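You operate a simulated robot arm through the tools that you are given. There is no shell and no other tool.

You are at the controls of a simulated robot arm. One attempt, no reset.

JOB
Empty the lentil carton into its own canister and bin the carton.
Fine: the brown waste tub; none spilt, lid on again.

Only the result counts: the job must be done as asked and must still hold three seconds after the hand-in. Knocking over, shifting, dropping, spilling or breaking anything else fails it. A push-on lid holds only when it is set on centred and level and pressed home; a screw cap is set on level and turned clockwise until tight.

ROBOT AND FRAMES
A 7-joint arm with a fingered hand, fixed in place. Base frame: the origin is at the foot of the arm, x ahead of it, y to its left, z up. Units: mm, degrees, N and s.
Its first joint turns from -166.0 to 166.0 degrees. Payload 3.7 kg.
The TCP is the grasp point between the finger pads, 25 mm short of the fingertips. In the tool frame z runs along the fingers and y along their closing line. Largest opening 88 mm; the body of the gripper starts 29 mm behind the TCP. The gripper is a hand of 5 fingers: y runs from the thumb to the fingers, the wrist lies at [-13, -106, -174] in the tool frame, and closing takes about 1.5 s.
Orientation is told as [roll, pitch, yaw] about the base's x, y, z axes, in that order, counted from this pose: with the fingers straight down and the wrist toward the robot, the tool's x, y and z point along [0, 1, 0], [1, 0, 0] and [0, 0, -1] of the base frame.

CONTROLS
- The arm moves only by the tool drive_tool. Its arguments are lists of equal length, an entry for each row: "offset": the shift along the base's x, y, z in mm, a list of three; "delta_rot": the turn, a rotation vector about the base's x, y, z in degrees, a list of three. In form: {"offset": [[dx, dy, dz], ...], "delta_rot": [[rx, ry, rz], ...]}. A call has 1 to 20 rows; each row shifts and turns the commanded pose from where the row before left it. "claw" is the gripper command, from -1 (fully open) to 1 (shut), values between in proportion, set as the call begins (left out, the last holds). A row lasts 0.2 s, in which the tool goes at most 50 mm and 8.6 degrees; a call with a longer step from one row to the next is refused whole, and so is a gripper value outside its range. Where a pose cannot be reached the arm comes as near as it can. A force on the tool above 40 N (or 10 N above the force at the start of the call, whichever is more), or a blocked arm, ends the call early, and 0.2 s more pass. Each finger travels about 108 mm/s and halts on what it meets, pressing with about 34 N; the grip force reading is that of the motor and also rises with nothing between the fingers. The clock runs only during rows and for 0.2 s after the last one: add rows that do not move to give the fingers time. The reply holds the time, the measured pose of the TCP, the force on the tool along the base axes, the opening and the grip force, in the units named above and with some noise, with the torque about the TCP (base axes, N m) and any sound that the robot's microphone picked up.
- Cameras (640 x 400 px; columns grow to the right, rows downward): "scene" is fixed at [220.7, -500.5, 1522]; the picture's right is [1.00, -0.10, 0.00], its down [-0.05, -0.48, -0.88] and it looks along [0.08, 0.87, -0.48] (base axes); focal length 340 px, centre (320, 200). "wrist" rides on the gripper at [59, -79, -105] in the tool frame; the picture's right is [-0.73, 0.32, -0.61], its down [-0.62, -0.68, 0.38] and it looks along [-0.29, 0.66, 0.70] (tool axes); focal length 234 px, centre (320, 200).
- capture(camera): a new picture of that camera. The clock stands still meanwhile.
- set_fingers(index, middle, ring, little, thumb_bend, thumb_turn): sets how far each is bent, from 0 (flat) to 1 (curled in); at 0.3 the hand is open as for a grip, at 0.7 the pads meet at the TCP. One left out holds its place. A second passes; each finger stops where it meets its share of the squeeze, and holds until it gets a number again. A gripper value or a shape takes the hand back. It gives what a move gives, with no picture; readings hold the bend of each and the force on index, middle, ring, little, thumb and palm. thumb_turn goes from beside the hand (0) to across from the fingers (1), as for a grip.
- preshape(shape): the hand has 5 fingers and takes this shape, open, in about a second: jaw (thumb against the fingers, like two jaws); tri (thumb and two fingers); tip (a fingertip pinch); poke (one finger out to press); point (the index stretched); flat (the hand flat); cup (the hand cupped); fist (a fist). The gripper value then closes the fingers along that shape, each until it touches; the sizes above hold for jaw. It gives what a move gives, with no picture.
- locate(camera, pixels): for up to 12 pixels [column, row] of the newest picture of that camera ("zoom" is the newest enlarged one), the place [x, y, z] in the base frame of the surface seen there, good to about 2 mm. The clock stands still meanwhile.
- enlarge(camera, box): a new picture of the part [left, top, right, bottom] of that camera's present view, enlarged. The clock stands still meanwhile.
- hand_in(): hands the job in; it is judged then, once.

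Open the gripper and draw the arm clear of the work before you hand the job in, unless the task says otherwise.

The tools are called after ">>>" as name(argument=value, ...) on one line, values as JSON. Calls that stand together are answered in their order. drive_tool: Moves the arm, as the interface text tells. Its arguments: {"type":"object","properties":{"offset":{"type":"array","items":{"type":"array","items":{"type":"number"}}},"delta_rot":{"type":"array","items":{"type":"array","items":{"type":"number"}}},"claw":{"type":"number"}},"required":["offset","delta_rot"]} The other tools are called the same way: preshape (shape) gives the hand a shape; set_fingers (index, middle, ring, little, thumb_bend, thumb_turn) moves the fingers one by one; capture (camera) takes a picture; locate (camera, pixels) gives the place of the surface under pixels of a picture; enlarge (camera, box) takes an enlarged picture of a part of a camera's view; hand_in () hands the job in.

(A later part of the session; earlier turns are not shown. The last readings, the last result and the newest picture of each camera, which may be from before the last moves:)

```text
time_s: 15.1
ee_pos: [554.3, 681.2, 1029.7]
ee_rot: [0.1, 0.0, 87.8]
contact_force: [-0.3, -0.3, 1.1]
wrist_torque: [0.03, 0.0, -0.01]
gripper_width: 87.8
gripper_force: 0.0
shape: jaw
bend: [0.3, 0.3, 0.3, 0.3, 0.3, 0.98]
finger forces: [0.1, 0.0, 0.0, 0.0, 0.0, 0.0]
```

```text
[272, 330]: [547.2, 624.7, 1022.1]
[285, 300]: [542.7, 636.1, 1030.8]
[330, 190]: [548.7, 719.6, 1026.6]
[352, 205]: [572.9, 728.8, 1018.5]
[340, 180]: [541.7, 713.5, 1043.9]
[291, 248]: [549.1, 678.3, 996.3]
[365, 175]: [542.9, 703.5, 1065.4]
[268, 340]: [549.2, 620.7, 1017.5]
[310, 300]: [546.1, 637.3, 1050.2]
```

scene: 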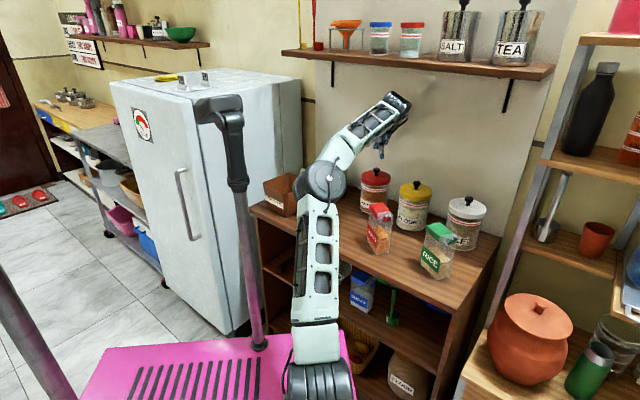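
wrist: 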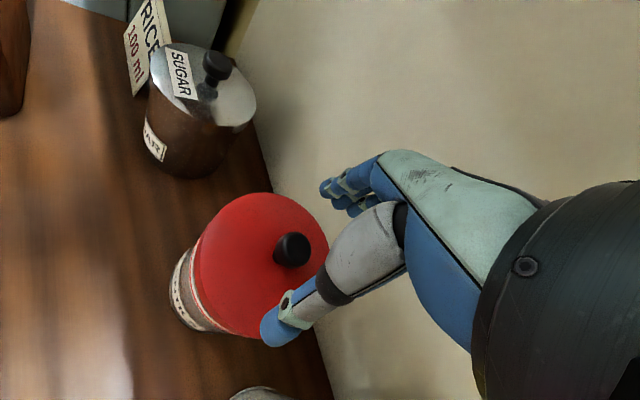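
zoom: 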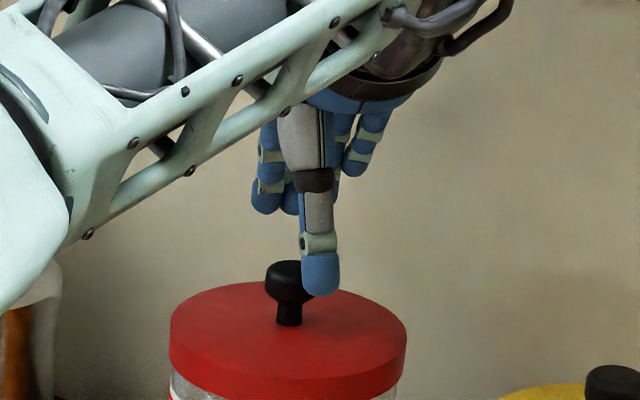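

Thumb and fingertips end ~20 mm below the TCP and straddle the knob symmetrically. I'll lower to z≈1001 and close on the knob.

>>> drive_tool(offset=[[0, -1, -10], [0, 0, -10], [0, 0, -8], [0, 0, 0]], delta_rot=[[0, 0, 0], [0, 0, 0], [0, 0, 0], [0, 0, 0]])

>>> drive_tool(offset=[[0, 0, 0], [0, 0, 0], [0, 0, 0], [0, 0, 0], [0, 0, 0], [0, 0, 0], [0, 0, 0], [0, 0, 0]], delta_rot=[[0, 0, 0], [0, 0, 0], [0, 0, 0], [0, 0, 0], [0, 0, 0], [0, 0, 0], [0, 0, 0], [0, 0, 0]], claw=0.1)

>>> enlarge(camera="scene", box=[355, 135, 405, 185])

>>> capture(camera="wrist")

```text
time_s: 16.1
ee_pos: [553.1, 679.8, 1002.0]
ee_rot: [0.1, 0.0, 87.9]
contact_force: [0.2, 0.0, 0.3]
wrist_torque: [0.04, -0.01, 0.0]
gripper_width: 87.8
gripper_force: 0.1
shape: jaw
bend: [0.3, 0.3, 0.3, 0.3, 0.3, 0.98]
finger forces: [0.1, 0.0, 0.1, 0.0, 0.0, 0.1]
```

```text
time_s: 17.9
ee_pos: [552.9, 679.1, 1001.9]
ee_rot: [0.1, 0.0, 87.9]
contact_force: [-0.1, 0.0, -0.4]
wrist_torque: [0.02, 0.01, 0.01]
gripper_width: 40.0
gripper_force: 0.0
shape: jaw
bend: [0.74, 0.46, 0.43, 0.42, 0.71, 1.0]
finger forces: [0.0, 0.1, 0.1, 0.1, 0.0, 0.0]
```

```text
8.00 times, centred on (380, 160) of scene
```

zoom: 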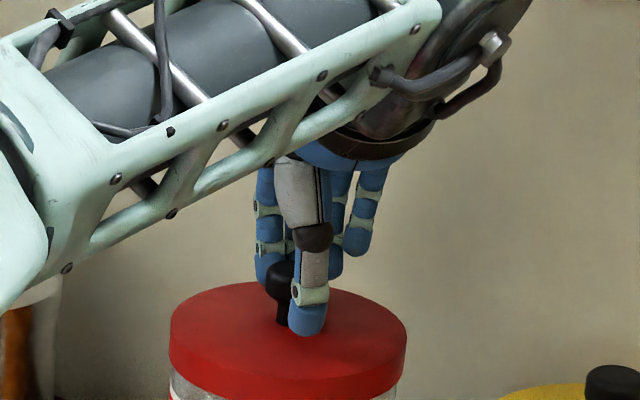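

```text
taken
```

wrist: 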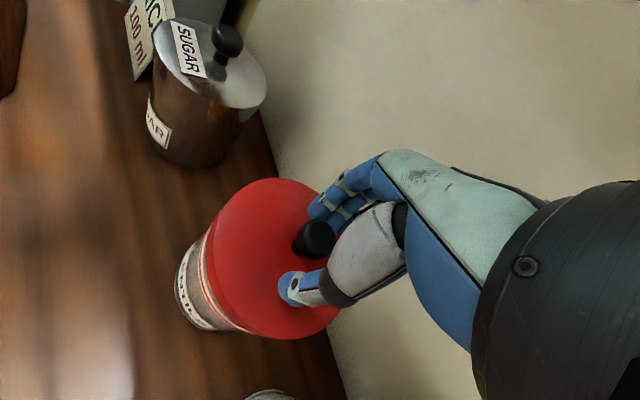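

Nothing is touched yet at 40 mm opening, knob sits between. I'll close fully on the knob with waiting rows.

>>> drive_tool(offset=[[0, 0, 0], [0, 0, 0], [0, 0, 0], [0, 0, 0], [0, 0, 0], [0, 0, 0], [0, 0, 0], [0, 0, 0]], delta_rot=[[0, 0, 0], [0, 0, 0], [0, 0, 0], [0, 0, 0], [0, 0, 0], [0, 0, 0], [0, 0, 0], [0, 0, 0]], claw=1)

>>> enlarge(camera="scene", box=[355, 135, 405, 185])

>>> enlarge(camera="wrist", box=[220, 140, 420, 340])

```text
time_s: 19.7
ee_pos: [553.4, 679.3, 1002.9]
ee_rot: [0.1, 0.0, 87.9]
contact_force: [0.0, -1.0, 0.1]
wrist_torque: [0.02, -0.02, -0.03]
gripper_width: 13.4
gripper_force: 34.3
shape: jaw
bend: [0.73, 0.59, 0.65, 0.63, 0.75, 1.0]
finger forces: [18.7, 8.7, 0.0, 0.1, 28.7, 0.0]
heard: snap
```

```text
8.00 times, centred on (380, 160) of scene
```

zoom: 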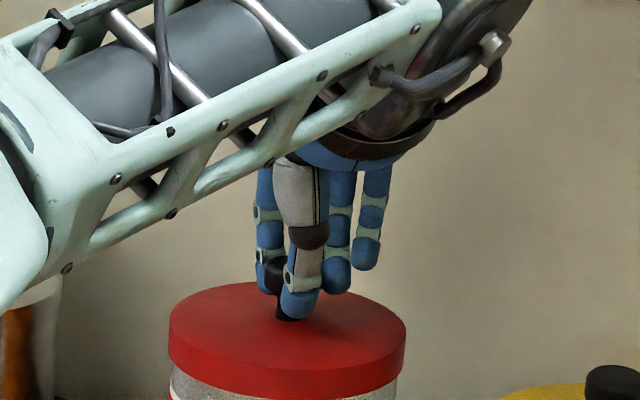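

```text
2.00 times, centred on (320, 240) of wrist
```

zoom: 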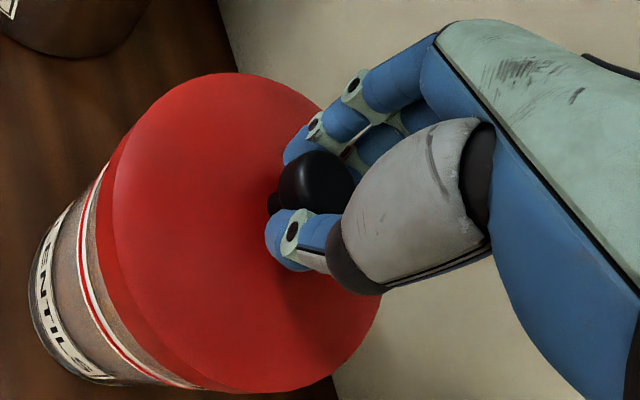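

The thumb, index and middle hold the knob (28.7/18.7/8.7 N), around its stem; a "snap" was heard, perhaps the lid popping loose. I'll lift slowly and check.

>>> drive_tool(offset=[[0, 0, 3], [0, 0, 3], [0, 0, 3], [0, 0, 3]], delta_rot=[[0, 0, 0], [0, 0, 0], [0, 0, 0], [0, 0, 0]])

>>> enlarge(camera="scene", box=[345, 140, 415, 220])

```text
time_s: 20.7
ee_pos: [552.7, 680.7, 1014.5]
ee_rot: [0.0, 0.0, 87.8]
contact_force: [0.6, -0.5, 0.1]
wrist_torque: [0.02, -0.02, 0.02]
gripper_width: 13.6
gripper_force: 34.2
shape: jaw
bend: [0.73, 0.59, 0.65, 0.63, 0.75, 1.0]
finger forces: [19.0, 9.3, 0.0, 0.0, 28.8, 0.1]
```

```text
5.00 times, centred on (380, 180) of scene
```

zoom: 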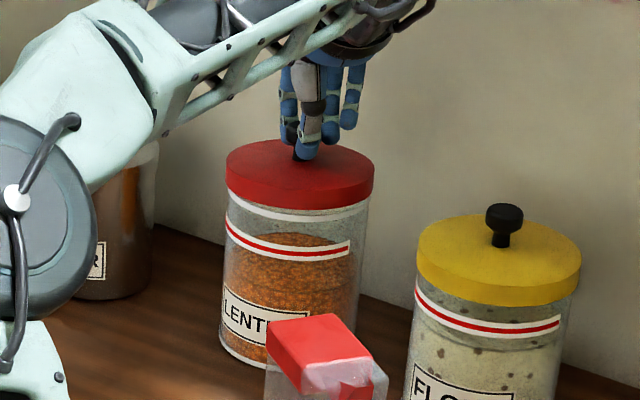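

The lid is coming up freely, with no load on the canister. I'll lift another 60 mm and check the lid is clear and level.

>>> drive_tool(offset=[[0, 0, 6], [0, 0, 8], [0, 0, 10], [0, 0, 10], [0, 0, 10], [0, 0, 10], [0, 0, 6]], delta_rot=[[0, 0, 0], [0, 0, 0], [0, 0, 0], [0, 0, 0], [0, 0, 0], [0, 0, 0], [0, 0, 0]])

>>> enlarge(camera="scene", box=[335, 110, 425, 220])

>>> capture(camera="wrist")

```text
time_s: 22.3
ee_pos: [552.3, 680.3, 1073.9]
ee_rot: [0.1, 0.0, 87.7]
contact_force: [0.1, 0.6, -1.0]
wrist_torque: [0.0, 0.0, -0.01]
gripper_width: 13.4
gripper_force: 34.0
shape: jaw
bend: [0.73, 0.59, 0.65, 0.63, 0.75, 1.0]
finger forces: [18.9, 9.2, 0.1, 0.0, 28.7, 0.0]
```

```text
3.64 times, centred on (380, 165) of scene
```

zoom: 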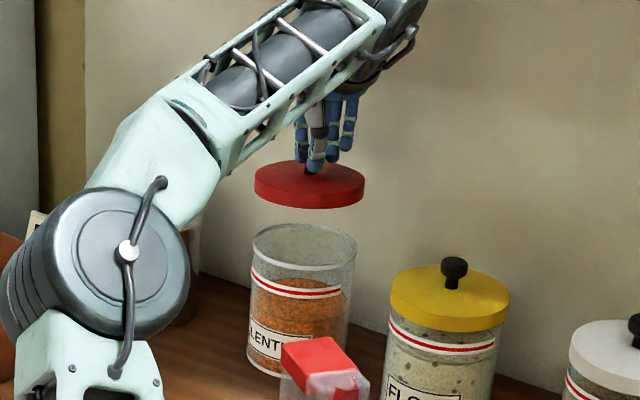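

```text
taken
```

wrist: 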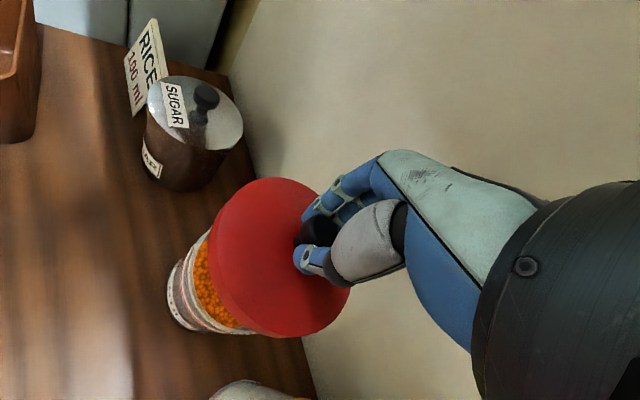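

The lid is off and the canister is open. I'll record the rim geometry and lentil level in the canister while it is visible.

>>> enlarge(camera="scene", box=[350, 160, 410, 220])

>>> locate(camera="zoom", pixels=[[100, 105], [312, 125], [200, 160], [250, 78], [150, 80], [200, 190], [200, 120], [290, 90], [160, 140], [280, 150], [210, 230], [190, 210]])

```text
6.67 times, centred on (380, 190) of scene
```

zoom: 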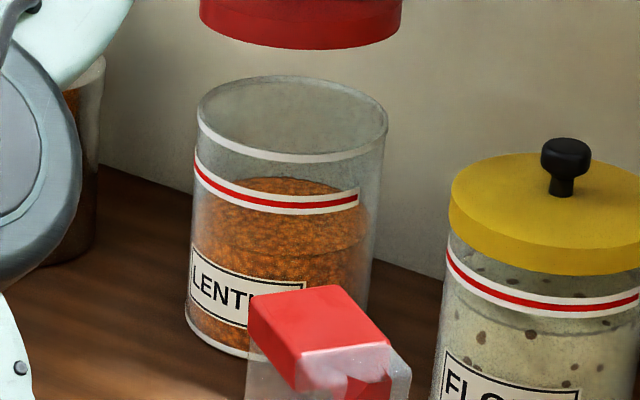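

```text
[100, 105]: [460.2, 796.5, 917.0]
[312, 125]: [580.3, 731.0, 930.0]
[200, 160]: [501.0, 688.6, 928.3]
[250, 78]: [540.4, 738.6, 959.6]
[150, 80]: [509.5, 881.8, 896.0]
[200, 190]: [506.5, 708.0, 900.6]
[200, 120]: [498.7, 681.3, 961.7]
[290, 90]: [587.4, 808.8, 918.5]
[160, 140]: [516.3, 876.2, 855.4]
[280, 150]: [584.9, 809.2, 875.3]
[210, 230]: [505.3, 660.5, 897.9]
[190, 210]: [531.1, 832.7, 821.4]
```

Rim is at z≈960 with centre ≈(553,680), lentil level ≈900, plenty of room. Now I measure the lid thickness to know the set-down height.

>>> enlarge(camera="scene", box=[355, 130, 405, 180])

>>> locate(camera="zoom", pixels=[[230, 230], [230, 255], [320, 255], [320, 280], [130, 200], [130, 215], [430, 205], [430, 240], [320, 285], [290, 150], [200, 160], [380, 260]])

```text
8.00 times, centred on (380, 155) of scene
```

zoom: 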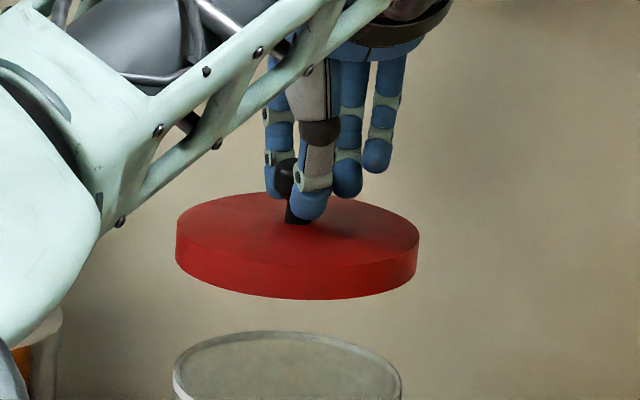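

```text
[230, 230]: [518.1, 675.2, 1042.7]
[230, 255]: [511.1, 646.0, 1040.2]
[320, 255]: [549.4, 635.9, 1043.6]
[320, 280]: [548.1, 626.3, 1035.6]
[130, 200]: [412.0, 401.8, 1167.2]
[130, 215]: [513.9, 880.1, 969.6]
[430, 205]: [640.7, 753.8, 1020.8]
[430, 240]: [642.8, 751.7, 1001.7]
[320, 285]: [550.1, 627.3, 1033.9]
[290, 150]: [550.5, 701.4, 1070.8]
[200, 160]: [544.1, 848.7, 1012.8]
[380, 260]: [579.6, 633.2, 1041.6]
```

Lid height is ~16 mm, so it will rest on the counter with TCP ≈ 867. Before retracting I need the elbow's current position relative to the mast.

>>> capture(camera="scene")

>>> locate(camera="scene", pixels=[[327, 180], [310, 180], [345, 180], [327, 165], [327, 195], [305, 350], [322, 375], [345, 375], [320, 300], [315, 230], [360, 140], [335, 365]])

```text
taken
```

scene: 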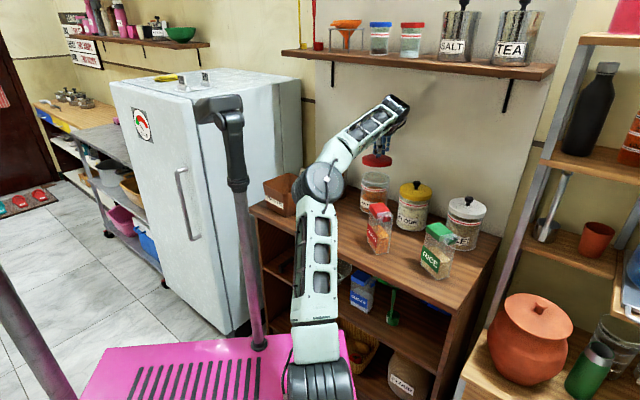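

```text
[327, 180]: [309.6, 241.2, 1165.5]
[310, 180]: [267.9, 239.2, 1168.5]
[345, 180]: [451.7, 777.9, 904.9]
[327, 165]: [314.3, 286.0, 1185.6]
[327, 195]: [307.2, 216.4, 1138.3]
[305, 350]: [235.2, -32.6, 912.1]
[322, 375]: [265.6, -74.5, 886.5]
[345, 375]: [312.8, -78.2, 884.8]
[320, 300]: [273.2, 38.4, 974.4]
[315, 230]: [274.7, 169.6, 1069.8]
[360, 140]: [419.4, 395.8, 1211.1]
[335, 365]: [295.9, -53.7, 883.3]
```

The elbow is around (285,260,1150), well right of the mast. To keep it clear while retracting, I'll swing the yaw further (+50°) while carrying the lid to a free spot near (490,570), staying high for now.

>>> drive_tool(offset=[[0, -8, 0], [-4, -12, 0], [-6, -14, 0], [-8, -14, 0], [-9, -14, 0], [-9, -14, 0], [-9, -12, 0], [-9, -12, 0], [-8, -10, 0]], delta_rot=[[0, 0, 4], [0, 0, 6], [0, 0, 6], [0, 0, 6], [0, 0, 6], [0, 0, 6], [0, 0, 6], [0, 0, 6], [0, 0, 4]])

>>> capture(camera="scene")

>>> capture(camera="wrist")

```text
time_s: 24.3
ee_pos: [492.5, 569.7, 1075.0]
ee_rot: [0.1, 0.0, 137.8]
contact_force: [0.8, -0.2, -0.6]
wrist_torque: [0.01, -0.02, -0.01]
gripper_width: 13.8
gripper_force: 34.3
shape: jaw
bend: [0.73, 0.59, 0.65, 0.63, 0.75, 1.0]
finger forces: [19.5, 9.8, 0.0, 0.0, 28.7, 0.0]
```

```text
taken
```

scene: 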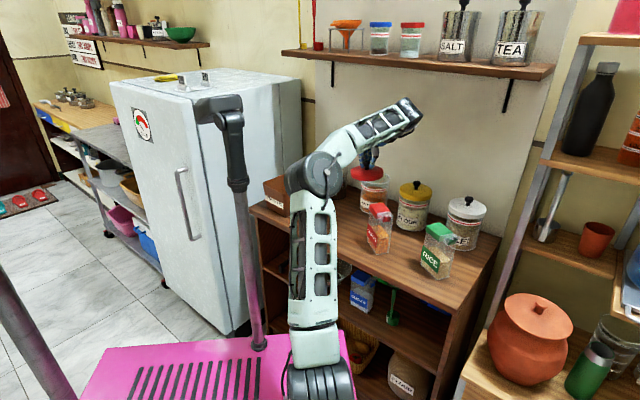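

```text
taken
```

wrist: 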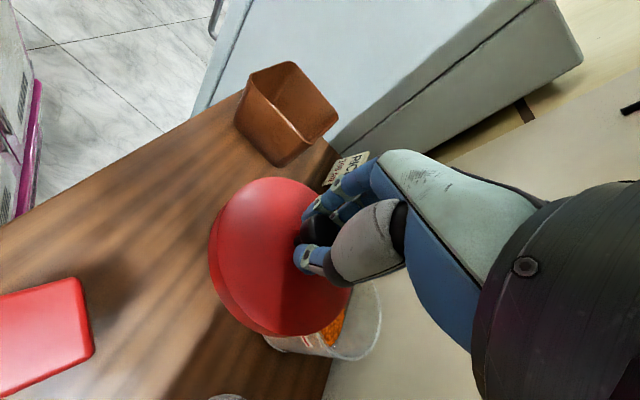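

Carried fine. Before descending I'll check the elbow-to-mast distance and wrist drum clearance to the flour canister.

>>> locate(camera="scene", pixels=[[325, 173], [305, 175], [295, 185], [330, 158], [335, 190], [312, 240], [405, 118], [395, 130], [375, 160], [412, 105], [240, 180], [365, 172]])

>>> enlarge(camera="scene", box=[270, 90, 440, 230])

```text
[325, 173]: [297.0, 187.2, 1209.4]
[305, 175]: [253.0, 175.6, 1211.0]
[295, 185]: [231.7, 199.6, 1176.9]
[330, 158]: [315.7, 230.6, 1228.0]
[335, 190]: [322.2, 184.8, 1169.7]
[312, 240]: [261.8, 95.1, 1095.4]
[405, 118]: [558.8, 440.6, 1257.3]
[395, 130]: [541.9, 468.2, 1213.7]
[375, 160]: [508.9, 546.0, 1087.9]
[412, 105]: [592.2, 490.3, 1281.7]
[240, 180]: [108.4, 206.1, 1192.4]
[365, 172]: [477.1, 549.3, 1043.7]
```

```text
2.86 times, centred on (355, 160) of scene
```

zoom: 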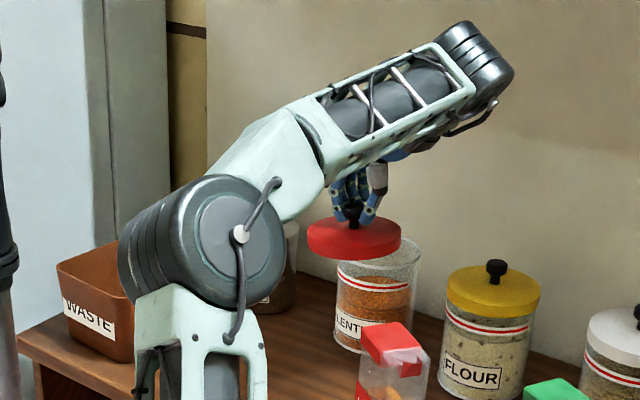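

Elbow ≈(265,230,1190), 160 mm from the mast. I'll descend in stages, shifting slightly away from the canister to (487,557).

>>> drive_tool(offset=[[-2, -4, -12], [-2, -4, -14], [-1, -4, -14], [0, 0, -14], [0, 0, -14], [0, 0, -14]], delta_rot=[[0, 0, -1], [0, 0, -1], [0, 0, -1], [0, 0, -1], [0, 0, -1], [0, 0, -1]])

>>> enlarge(camera="scene", box=[200, 80, 460, 260])

>>> locate(camera="zoom", pixels=[[300, 230], [260, 230], [230, 250], [320, 200], [330, 260], [280, 340], [500, 100], [470, 150], [420, 240], [390, 270], [95, 240], [470, 190]])

```text
time_s: 25.7
ee_pos: [487.2, 558.0, 993.2]
ee_rot: [0.1, 0.0, 131.8]
contact_force: [0.6, 0.0, 0.0]
wrist_torque: [0.01, -0.01, -0.02]
gripper_width: 13.5
gripper_force: 34.0
shape: jaw
bend: [0.73, 0.59, 0.65, 0.63, 0.75, 1.0]
finger forces: [19.4, 10.0, 0.0, 0.0, 28.5, 0.1]
```

```text
2.22 times, centred on (330, 170) of scene
```

zoom: 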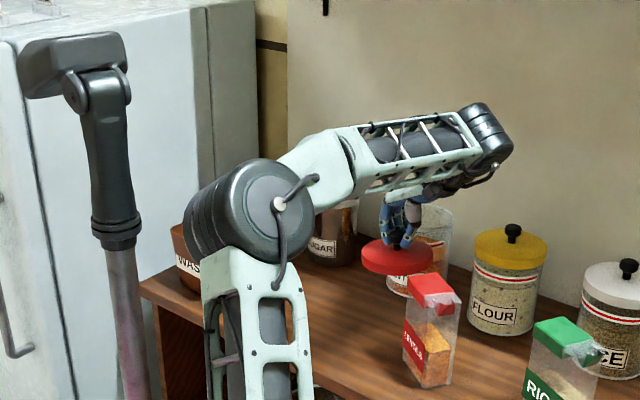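

```text
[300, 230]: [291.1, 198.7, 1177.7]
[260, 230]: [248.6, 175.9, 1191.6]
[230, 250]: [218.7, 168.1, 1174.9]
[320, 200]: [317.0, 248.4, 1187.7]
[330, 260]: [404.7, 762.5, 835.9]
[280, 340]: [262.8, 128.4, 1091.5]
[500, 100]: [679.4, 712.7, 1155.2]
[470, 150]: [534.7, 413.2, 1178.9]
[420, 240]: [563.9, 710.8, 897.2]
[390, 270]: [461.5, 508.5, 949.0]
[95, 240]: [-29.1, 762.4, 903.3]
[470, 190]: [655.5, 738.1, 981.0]
```

Elbow stays clear. I'll continue down to about z=890.

>>> drive_tool(offset=[[0, 0, -13], [0, 0, -13], [0, 0, -13], [0, 0, -13], [0, 0, -13], [0, 0, -13], [0, 0, -13], [0, 0, -10]], delta_rot=[[0, 0, -1], [0, 0, -1], [0, 0, -1], [0, 0, -1], [0, 0, -1], [0, 0, -1], [0, 0, 0], [0, 0, 0]])

>>> enlarge(camera="scene", box=[200, 80, 460, 260])

>>> capture(camera="wrist")

```text
time_s: 27.5
ee_pos: [488.3, 559.5, 889.5]
ee_rot: [0.1, 0.1, 125.8]
contact_force: [-0.5, 0.1, -0.9]
wrist_torque: [0.0, -0.01, 0.03]
gripper_width: 13.4
gripper_force: 33.4
shape: jaw
bend: [0.73, 0.59, 0.65, 0.63, 0.76, 1.0]
finger forces: [19.6, 10.2, 0.1, 0.0, 28.5, 0.1]
```

```text
2.22 times, centred on (330, 170) of scene
```

zoom: 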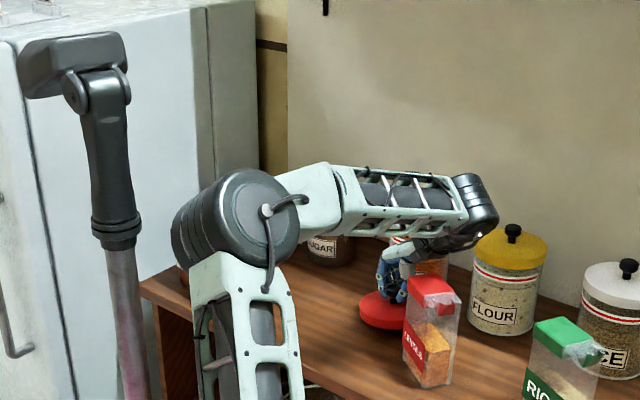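

```text
taken
```

wrist: 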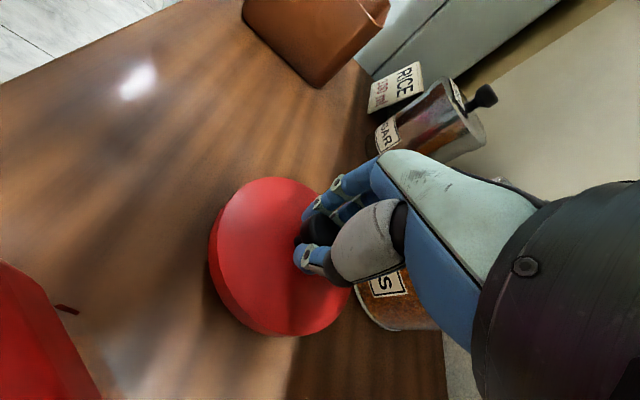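

Lid is ~20 mm above the counter now. I'll lower in small steps, watching the vertical force for contact.

>>> drive_tool(offset=[[0, 0, -5], [0, 0, -5], [0, 0, -4], [0, 0, -2]], delta_rot=[[0, 0, 0], [0, 0, 0], [0, 0, 0], [0, 0, 0]])

>>> drive_tool(offset=[[0, 0, -2], [0, 0, 0]], delta_rot=[[0, 0, 0], [0, 0, 0]])

>>> enlarge(camera="scene", box=[330, 170, 410, 220])

```text
time_s: 28.5
ee_pos: [486.6, 558.7, 875.4]
ee_rot: [0.1, 0.0, 125.8]
contact_force: [0.4, -0.5, 0.0]
wrist_torque: [-0.01, 0.0, 0.01]
gripper_width: 13.6
gripper_force: 33.5
shape: jaw
bend: [0.73, 0.59, 0.65, 0.63, 0.76, 1.0]
finger forces: [19.7, 10.2, 0.0, 0.0, 28.5, 0.0]
```

```text
time_s: 29.1
ee_pos: [486.5, 558.0, 872.0]
ee_rot: [0.1, 0.0, 125.9]
contact_force: [0.5, 0.3, -1.2]
wrist_torque: [-0.02, 0.0, -0.01]
gripper_width: 13.7
gripper_force: 34.1
shape: jaw
bend: [0.73, 0.59, 0.65, 0.63, 0.76, 1.0]
finger forces: [19.8, 10.2, 0.0, 0.1, 28.5, 0.1]
```

```text
8.00 times, centred on (370, 195) of scene
```

zoom: 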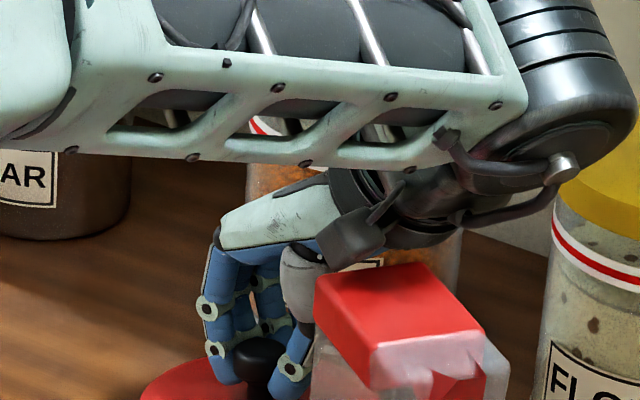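

No contact yet at z=872; continue lowering in 1–2 mm steps.

>>> drive_tool(offset=[[0, 0, -2], [0, 0, 0]], delta_rot=[[0, 0, 0], [0, 0, 0]])

>>> drive_tool(offset=[[0, 0, -2], [0, 0, 0]], delta_rot=[[0, 0, 0], [0, 0, 0]])

>>> drive_tool(offset=[[0, 0, -2], [0, 0, 0]], delta_rot=[[0, 0, 0], [0, 0, 0]])

```text
time_s: 29.7
ee_pos: [486.1, 558.4, 870.6]
ee_rot: [0.1, 0.0, 125.7]
contact_force: [0.9, -0.8, 0.0]
wrist_torque: [-0.04, 0.01, -0.04]
gripper_width: 13.7
gripper_force: 34.5
shape: jaw
bend: [0.73, 0.59, 0.65, 0.63, 0.76, 1.0]
finger forces: [19.6, 10.2, 0.1, 0.0, 28.5, 0.0]
```

```text
time_s: 30.3
ee_pos: [485.9, 558.1, 868.6]
ee_rot: [0.1, 0.0, 125.8]
contact_force: [-0.2, -0.2, 0.0]
wrist_torque: [0.02, -0.04, -0.01]
gripper_width: 13.5
gripper_force: 34.2
shape: jaw
bend: [0.73, 0.59, 0.65, 0.63, 0.76, 1.0]
finger forces: [19.7, 10.2, 0.0, 0.1, 28.4, 0.0]
```

```text
time_s: 30.9
ee_pos: [485.0, 557.0, 868.2]
ee_rot: [0.1, 0.0, 125.8]
contact_force: [-0.9, 1.1, 7.8]
wrist_torque: [-0.99, -0.13, -0.09]
gripper_width: 13.3
gripper_force: 34.6
shape: jaw
bend: [0.73, 0.59, 0.65, 0.63, 0.76, 1.0]
finger forces: [19.7, 10.2, 0.1, 0.0, 28.6, 0.1]
```

The 7.8 N push with a torque of −0.99 N·m puts the contact ~127 mm toward −y — that is the carton's top, touched by the wrist, not the lid. I'll go straight up a little at once and look.

>>> drive_tool(offset=[[0, 0, 4], [0, 0, 6]], delta_rot=[[0, 0, 0], [0, 0, 0]])

>>> enlarge(camera="scene", box=[340, 150, 440, 260])

>>> capture(camera="wrist")

```text
time_s: 31.5
ee_pos: [486.1, 557.3, 877.0]
ee_rot: [0.0, 0.0, 125.7]
contact_force: [0.0, 1.1, -0.3]
wrist_torque: [0.01, 0.02, 0.0]
gripper_width: 13.8
gripper_force: 34.2
shape: jaw
bend: [0.73, 0.59, 0.65, 0.63, 0.76, 1.0]
finger forces: [19.7, 10.2, 0.0, 0.0, 28.5, 0.0]
```

```text
3.64 times, centred on (390, 205) of scene
```

zoom: 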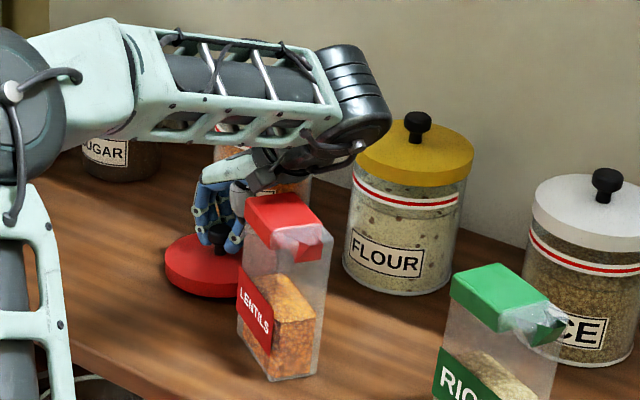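

```text
taken
```

wrist: 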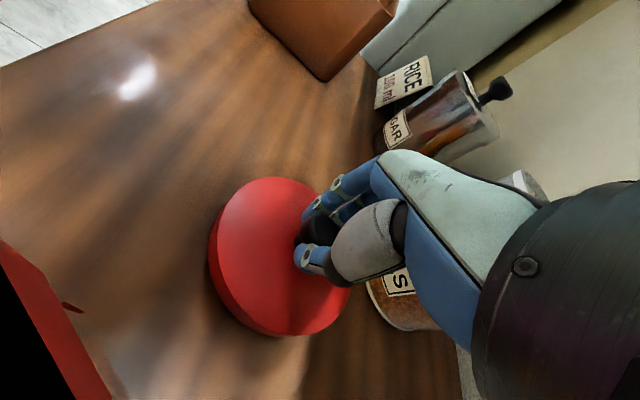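

The wrist camera housing sits right above the carton's corner — that was the contact; the carton still stands. I'll shift the lid to about (440,585), away from the carton, then set it down.

>>> drive_tool(offset=[[0, 2, 5], [-10, 6, 0], [-12, 7, 0], [-12, 7, 0], [-12, 6, 0]], delta_rot=[[0, 0, 0], [0, 0, 0], [0, 0, 0], [0, 0, 0], [0, 0, 0]])

>>> enlarge(camera="scene", box=[200, 80, 460, 260])

>>> locate(camera="zoom", pixels=[[300, 230], [240, 230], [190, 240], [280, 200], [260, 190], [415, 280], [458, 300], [410, 350], [430, 385], [440, 310], [280, 250], [250, 300]])

```text
time_s: 32.7
ee_pos: [439.7, 587.4, 880.0]
ee_rot: [0.2, 0.0, 125.8]
contact_force: [0.3, -0.5, -1.2]
wrist_torque: [-0.01, 0.0, 0.03]
gripper_width: 13.4
gripper_force: 34.0
shape: jaw
bend: [0.73, 0.59, 0.65, 0.63, 0.76, 1.0]
finger forces: [19.9, 10.4, 0.0, 0.0, 28.5, 0.1]
```

```text
2.22 times, centred on (330, 170) of scene
```

zoom: 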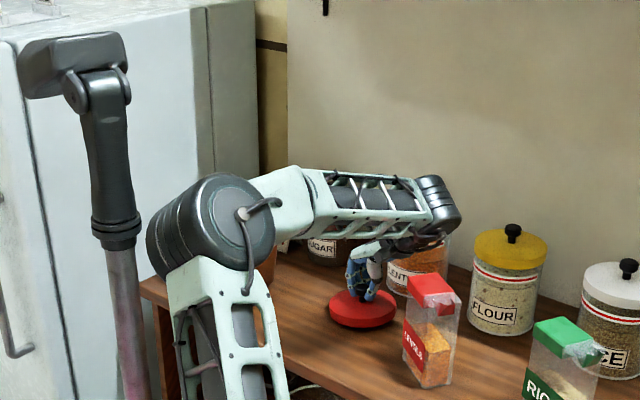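

```text
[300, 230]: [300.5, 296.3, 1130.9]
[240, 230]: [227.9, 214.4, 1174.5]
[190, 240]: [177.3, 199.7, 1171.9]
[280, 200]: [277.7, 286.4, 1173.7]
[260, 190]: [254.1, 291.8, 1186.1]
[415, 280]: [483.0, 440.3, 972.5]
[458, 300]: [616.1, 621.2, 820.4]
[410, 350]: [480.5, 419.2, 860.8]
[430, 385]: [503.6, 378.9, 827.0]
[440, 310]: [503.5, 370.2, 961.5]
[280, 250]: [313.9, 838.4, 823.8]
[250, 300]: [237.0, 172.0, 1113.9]
```

Carton is unmoved (spout still ≈(504,370,962)). I'll now lower the lid to the counter in small steps.

>>> drive_tool(offset=[[0, 0, -4], [0, 0, -4], [0, 0, -2], [0, 0, 0]], delta_rot=[[0, 0, 0], [0, 0, 0], [0, 0, 0], [0, 0, 0]])

>>> drive_tool(offset=[[0, 0, -2], [0, 0, 0]], delta_rot=[[0, 0, 0], [0, 0, 0]])

>>> drive_tool(offset=[[0, 0, -2], [0, 0, 0]], delta_rot=[[0, 0, 0], [0, 0, 0]])

```text
time_s: 33.7
ee_pos: [440.6, 584.9, 871.3]
ee_rot: [0.1, 0.0, 125.8]
contact_force: [-0.8, -0.5, 0.0]
wrist_torque: [-0.01, -0.03, 0.01]
gripper_width: 13.6
gripper_force: 33.1
shape: jaw
bend: [0.73, 0.59, 0.65, 0.63, 0.76, 1.0]
finger forces: [19.8, 10.3, 0.0, 0.0, 28.6, 0.1]
```

```text
time_s: 34.3
ee_pos: [441.0, 585.2, 868.2]
ee_rot: [0.1, 0.0, 125.7]
contact_force: [0.4, -0.4, 0.1]
wrist_torque: [0.01, 0.01, 0.03]
gripper_width: 13.7
gripper_force: 34.2
shape: jaw
bend: [0.73, 0.59, 0.65, 0.63, 0.76, 1.0]
finger forces: [19.7, 10.4, 0.0, 0.1, 28.5, 0.0]
```

```text
time_s: 34.9
ee_pos: [439.8, 585.7, 866.5]
ee_rot: [0.1, 0.0, 125.8]
contact_force: [0.6, -0.4, -0.7]
wrist_torque: [-0.02, -0.02, 0.01]
gripper_width: 13.8
gripper_force: 34.1
shape: jaw
bend: [0.73, 0.59, 0.65, 0.63, 0.76, 1.0]
finger forces: [19.8, 10.3, 0.1, 0.0, 28.4, 0.0]
```

No contact yet at 866.5; I continue down in small steps.

>>> drive_tool(offset=[[0, 0, -2], [0, 0, 0]], delta_rot=[[0, 0, 0], [0, 0, 0]])

>>> drive_tool(offset=[[0, 0, -2], [0, 0, 0]], delta_rot=[[0, 0, 0], [0, 0, 0]])

>>> enlarge(camera="scene", box=[325, 180, 395, 220])

>>> locate(camera="zoom", pixels=[[180, 180], [200, 240], [300, 250], [320, 275], [300, 285], [160, 230], [260, 262], [250, 282]])

```text
time_s: 35.5
ee_pos: [440.4, 586.2, 864.8]
ee_rot: [0.2, 0.0, 125.8]
contact_force: [-0.4, 0.4, -0.8]
wrist_torque: [-0.05, 0.02, -0.02]
gripper_width: 13.8
gripper_force: 33.9
shape: jaw
bend: [0.73, 0.59, 0.65, 0.63, 0.76, 1.0]
finger forces: [19.8, 10.3, 0.0, 0.0, 28.5, 0.0]
```

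```text
time_s: 36.1
ee_pos: [441.6, 585.8, 863.7]
ee_rot: [0.1, 0.0, 125.8]
contact_force: [-0.2, -1.1, -0.2]
wrist_torque: [0.01, 0.05, -0.01]
gripper_width: 13.7
gripper_force: 34.5
shape: jaw
bend: [0.73, 0.59, 0.65, 0.63, 0.76, 1.0]
finger forces: [19.4, 10.0, 0.0, 0.0, 28.5, 0.0]
```

```text
9.14 times, centred on (360, 200) of scene
```

zoom: 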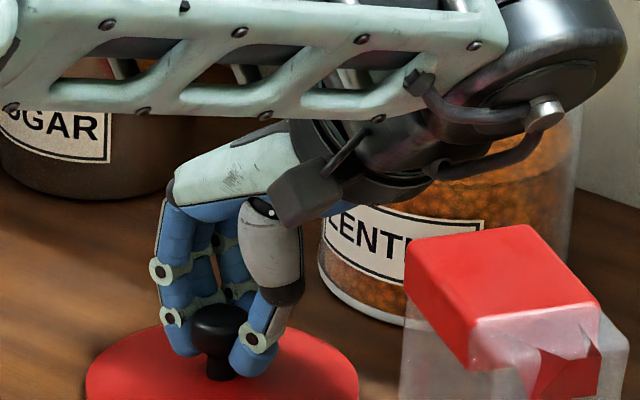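

```text
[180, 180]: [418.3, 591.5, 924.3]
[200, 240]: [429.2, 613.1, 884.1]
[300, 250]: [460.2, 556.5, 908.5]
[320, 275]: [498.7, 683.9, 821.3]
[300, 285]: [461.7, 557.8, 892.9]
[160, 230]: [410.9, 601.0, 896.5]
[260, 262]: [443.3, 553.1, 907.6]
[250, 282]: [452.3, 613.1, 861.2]
```

I'll view the lower edge of the lid against the counter to judge the remaining gap.

>>> enlarge(camera="scene", box=[325, 200, 395, 240])

>>> locate(camera="zoom", pixels=[[220, 180], [150, 200], [300, 200], [220, 260], [220, 275], [220, 290], [100, 230], [330, 235], [220, 320], [120, 270], [320, 270], [220, 240]])

```text
9.14 times, centred on (360, 220) of scene
```

zoom: 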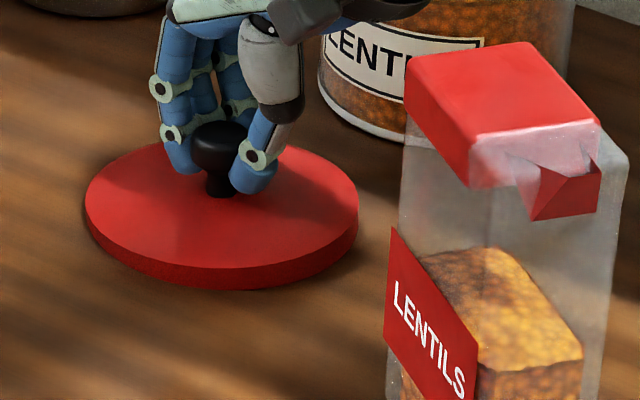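

```text
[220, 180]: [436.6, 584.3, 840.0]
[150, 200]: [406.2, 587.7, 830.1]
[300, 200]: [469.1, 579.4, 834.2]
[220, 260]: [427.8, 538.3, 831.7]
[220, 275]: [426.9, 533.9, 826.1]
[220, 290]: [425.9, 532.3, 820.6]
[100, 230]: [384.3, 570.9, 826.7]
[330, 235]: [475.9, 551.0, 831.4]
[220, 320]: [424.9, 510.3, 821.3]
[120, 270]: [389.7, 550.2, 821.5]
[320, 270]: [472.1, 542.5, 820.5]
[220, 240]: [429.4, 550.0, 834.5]
```

The lid is practically on the counter (top ≈832). One or two more millimetre steps until I feel contact.

>>> drive_tool(offset=[[0, 0, -1.5], [0, 0, 0]], delta_rot=[[0, 0, 0], [0, 0, 0]])

>>> drive_tool(offset=[[0, 0, -1.5], [0, 0, 0]], delta_rot=[[0, 0, 0], [0, 0, 0]])

```text
time_s: 36.7
ee_pos: [441.2, 585.8, 862.3]
ee_rot: [0.1, 0.0, 125.7]
contact_force: [0.7, -0.9, 1.9]
wrist_torque: [0.03, 0.07, -0.01]
gripper_width: 13.8
gripper_force: 34.3
shape: jaw
bend: [0.73, 0.59, 0.65, 0.63, 0.76, 1.0]
finger forces: [18.9, 9.8, 0.0, 0.0, 29.0, 0.0]
```

```text
time_s: 37.3
ee_pos: [440.2, 587.0, 860.8]
ee_rot: [0.1, 0.0, 125.7]
contact_force: [0.9, -0.3, 1.7]
wrist_torque: [0.13, 0.1, -0.01]
gripper_width: 13.6
gripper_force: 33.9
shape: jaw
bend: [0.73, 0.59, 0.65, 0.63, 0.76, 1.0]
finger forces: [18.9, 9.8, 0.0, 0.1, 28.9, 0.1]
```

Light contact (≈2 N) — the lid rests on the counter. I'll open the hand and then rise straight up.

>>> drive_tool(offset=[[0, 0, 0], [0, 0, 0], [0, 0, 0], [0, 0, 0], [0, 0, 0], [0, 0, 0], [0, 0, 0]], delta_rot=[[0, 0, 0], [0, 0, 0], [0, 0, 0], [0, 0, 0], [0, 0, 0], [0, 0, 0], [0, 0, 0]], claw=-1)

>>> drive_tool(offset=[[0, 0, 5], [0, 0, 8], [0, 0, 10], [0, 0, 12], [0, 0, 12], [0, 0, 12], [0, 0, 12], [0, 0, 12]], delta_rot=[[0, 0, 0], [0, 0, 0], [0, 0, 0], [0, 0, 0], [0, 0, 0], [0, 0, 0], [0, 0, 0], [0, 0, 0]])

>>> capture(camera="wrist")

>>> enlarge(camera="scene", box=[200, 80, 460, 260])

```text
time_s: 38.9
ee_pos: [441.6, 585.9, 860.8]
ee_rot: [0.1, 0.0, 125.8]
contact_force: [-0.4, 0.4, 0.5]
wrist_torque: [-0.02, 0.04, 0.0]
gripper_width: 87.7
gripper_force: 0.0
shape: jaw
bend: [0.3, 0.3, 0.3, 0.3, 0.3, 0.98]
finger forces: [0.0, 0.1, 0.0, 0.0, 0.1, 0.0]
```

```text
time_s: 40.7
ee_pos: [439.3, 584.0, 945.1]
ee_rot: [0.1, 0.0, 125.8]
contact_force: [0.9, -1.1, -0.8]
wrist_torque: [0.03, -0.01, 0.03]
gripper_width: 87.7
gripper_force: 0.1
shape: jaw
bend: [0.3, 0.3, 0.3, 0.3, 0.3, 0.98]
finger forces: [0.1, 0.0, 0.1, 0.0, 0.0, 0.0]
```

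```text
taken
```

wrist: 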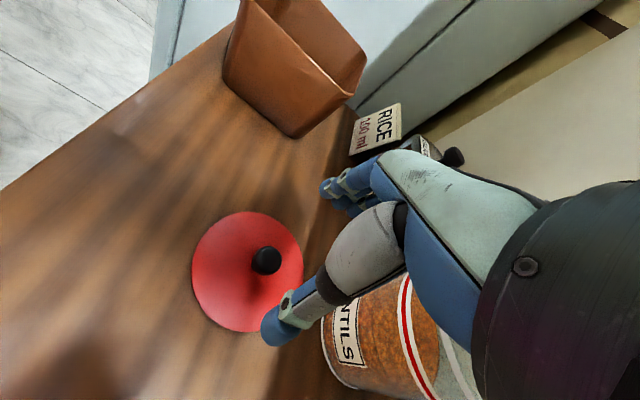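

```text
2.22 times, centred on (330, 170) of scene
```

zoom: 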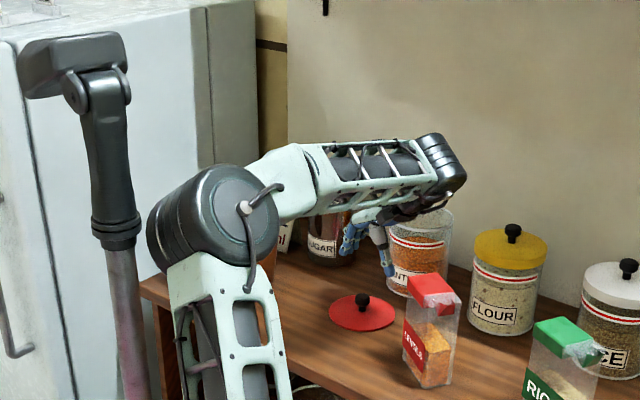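

The lid lies flat at about (440,586). Now I study the carton's top and spout closely to choose the grasp and pour direction.

>>> enlarge(camera="scene", box=[362, 196, 400, 222])

>>> locate(camera="zoom", pixels=[[130, 130], [330, 90], [430, 200], [235, 225], [240, 300], [460, 270], [345, 350], [430, 330], [380, 300], [330, 280], [500, 290], [140, 180]])

```text
15.38 times, centred on (381, 209) of scene
```

zoom: 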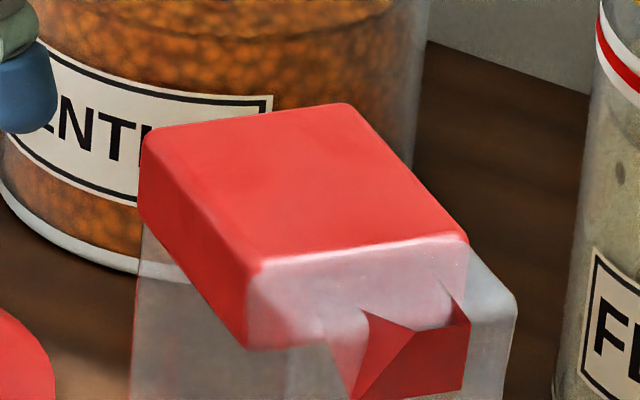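

```text
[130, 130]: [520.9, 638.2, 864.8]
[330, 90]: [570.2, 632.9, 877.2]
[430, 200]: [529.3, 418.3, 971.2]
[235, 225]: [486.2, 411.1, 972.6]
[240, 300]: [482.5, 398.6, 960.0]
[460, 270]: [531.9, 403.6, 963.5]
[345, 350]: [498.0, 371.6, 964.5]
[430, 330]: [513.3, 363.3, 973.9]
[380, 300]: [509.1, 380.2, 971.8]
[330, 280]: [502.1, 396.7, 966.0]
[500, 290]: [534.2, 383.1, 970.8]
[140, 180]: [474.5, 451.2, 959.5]
```

The carton's cap covers the rear, and the open chute is at the front (≈(513,363,972)), so it must be tipped toward its chute side. First I want the elbow swung away from the mast; I'll lift to a clear height and test how further yaw affects the elbow.

>>> drive_tool(offset=[[0, 0, 20], [0, 0, 20], [4, -4, 20], [4, -4, 20], [4, -6, 20], [4, -6, 20], [3, -6, 20], [0, 0, 11]], delta_rot=[[0, 0, 0], [0, 0, 0], [0, 0, 0], [0, 0, 0], [0, 0, 0], [0, 0, 0], [0, 0, 0], [0, 0, 0]])

>>> capture(camera="scene")

>>> drive_tool(offset=[[-5, -8, 0], [-5, -10, 0], [-4, -12, 0], [-3, -14, 0], [-2, -14, 0], [-1, -14, 0], [-1, -14, 0], [0, -14, 0], [1, -14, 0], [1, -10, 0]], delta_rot=[[0, 0, 7], [0, 0, 7], [0, 0, 7], [0, 0, 7], [0, 0, 8], [0, 0, 8], [0, 0, 8], [0, 0, 8], [0, 0, 8], [0, 0, 6]])

>>> capture(camera="scene")

```text
time_s: 42.5
ee_pos: [458.0, 560.2, 1095.9]
ee_rot: [0.1, 0.0, 125.9]
contact_force: [0.2, 0.0, 0.2]
wrist_torque: [0.0, -0.01, 0.02]
gripper_width: 87.6
gripper_force: 0.1
shape: jaw
bend: [0.3, 0.3, 0.3, 0.3, 0.3, 0.98]
finger forces: [0.0, 0.0, 0.1, 0.0, 0.1, 0.0]
```

```text
taken
```

scene: 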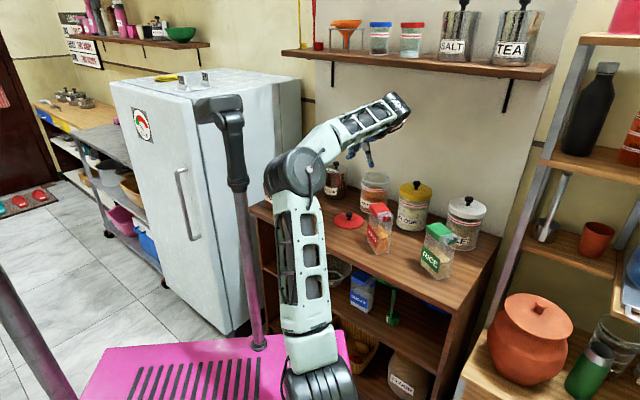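

```text
time_s: 44.7
ee_pos: [429.2, 426.9, 1077.6]
ee_rot: [-0.1, 0.3, -160.2]
contact_force: [-0.1, 0.2, -0.3]
wrist_torque: [0.02, 0.03, 0.01]
gripper_width: 87.7
gripper_force: 0.1
shape: jaw
bend: [0.3, 0.3, 0.3, 0.3, 0.3, 0.98]
finger forces: [0.0, 0.0, 0.0, 0.0, 0.0, 0.1]
out of reach, approached as far as the arm can: row 9, 10
```

```text
taken
```

scene: 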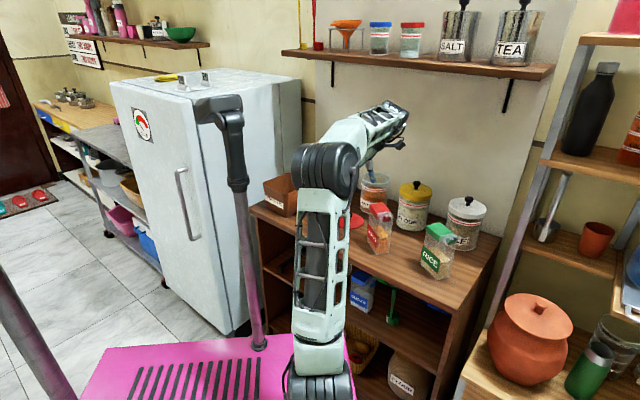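

Turning the yaw to its limit swung the elbow well to the right (px (325,165)). Let me measure where it is.

>>> locate(camera="scene", pixels=[[325, 165], [300, 165], [348, 165], [325, 150], [325, 185], [320, 240], [320, 385], [370, 130], [390, 115], [370, 160]])

>>> enlarge(camera="scene", box=[270, 80, 440, 260])

>>> capture(camera="wrist")

```text
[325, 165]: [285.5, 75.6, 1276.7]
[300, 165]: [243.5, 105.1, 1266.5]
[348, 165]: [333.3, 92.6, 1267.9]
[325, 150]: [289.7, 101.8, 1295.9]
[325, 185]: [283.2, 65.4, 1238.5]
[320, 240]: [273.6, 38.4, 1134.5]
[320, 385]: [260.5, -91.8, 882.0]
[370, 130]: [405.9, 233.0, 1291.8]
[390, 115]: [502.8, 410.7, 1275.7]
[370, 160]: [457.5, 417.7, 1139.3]
```

```text
2.22 times, centred on (355, 170) of scene
```

zoom: 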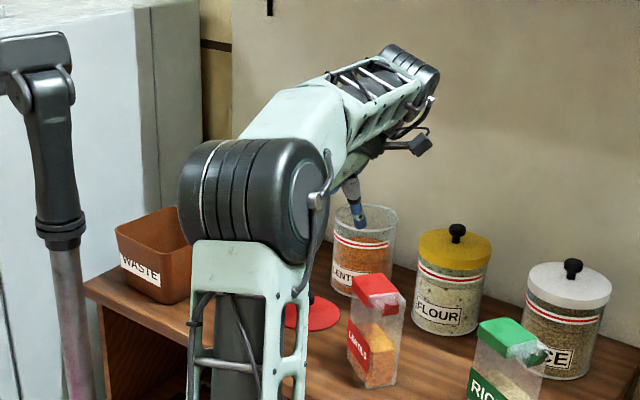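

```text
taken
```

wrist: 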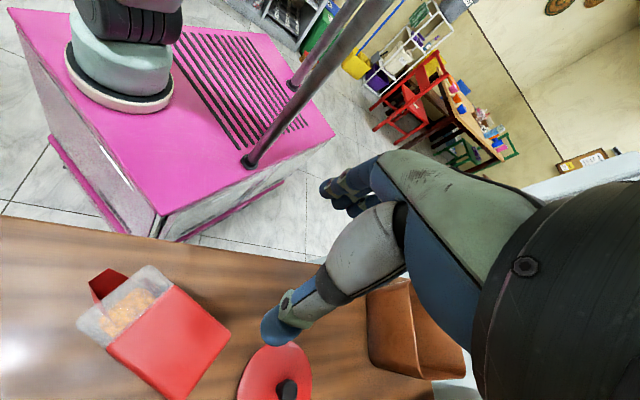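

The elbow is now nearly straight above the shoulder (≈(288,120,1260)), a much better posture. In this wrist view the arm's base flange is visible at (120,85) and the carton top at (150,330); I'll locate both.

>>> locate(camera="wrist", pixels=[[120, 95], [70, 60], [170, 95], [120, 60], [130, 20], [265, 150], [105, 285], [150, 275], [85, 320], [228, 330], [165, 395], [120, 310]])

>>> enlarge(camera="wrist", box=[40, 240, 260, 400])

```text
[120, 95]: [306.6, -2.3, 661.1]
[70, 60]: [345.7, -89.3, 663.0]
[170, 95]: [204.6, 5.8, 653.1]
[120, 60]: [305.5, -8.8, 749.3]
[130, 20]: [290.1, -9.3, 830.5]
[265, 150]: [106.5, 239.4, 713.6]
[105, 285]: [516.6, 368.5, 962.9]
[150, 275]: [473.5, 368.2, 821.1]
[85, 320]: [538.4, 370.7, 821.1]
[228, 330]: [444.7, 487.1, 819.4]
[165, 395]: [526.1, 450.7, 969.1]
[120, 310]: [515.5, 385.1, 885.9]
```

```text
2.50 times, centred on (150, 320) of wrist
```

zoom: 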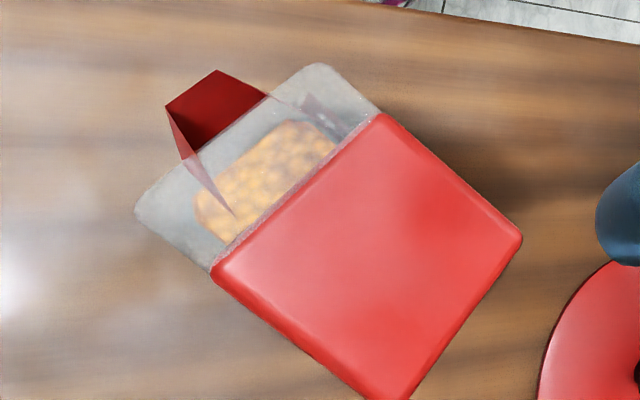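

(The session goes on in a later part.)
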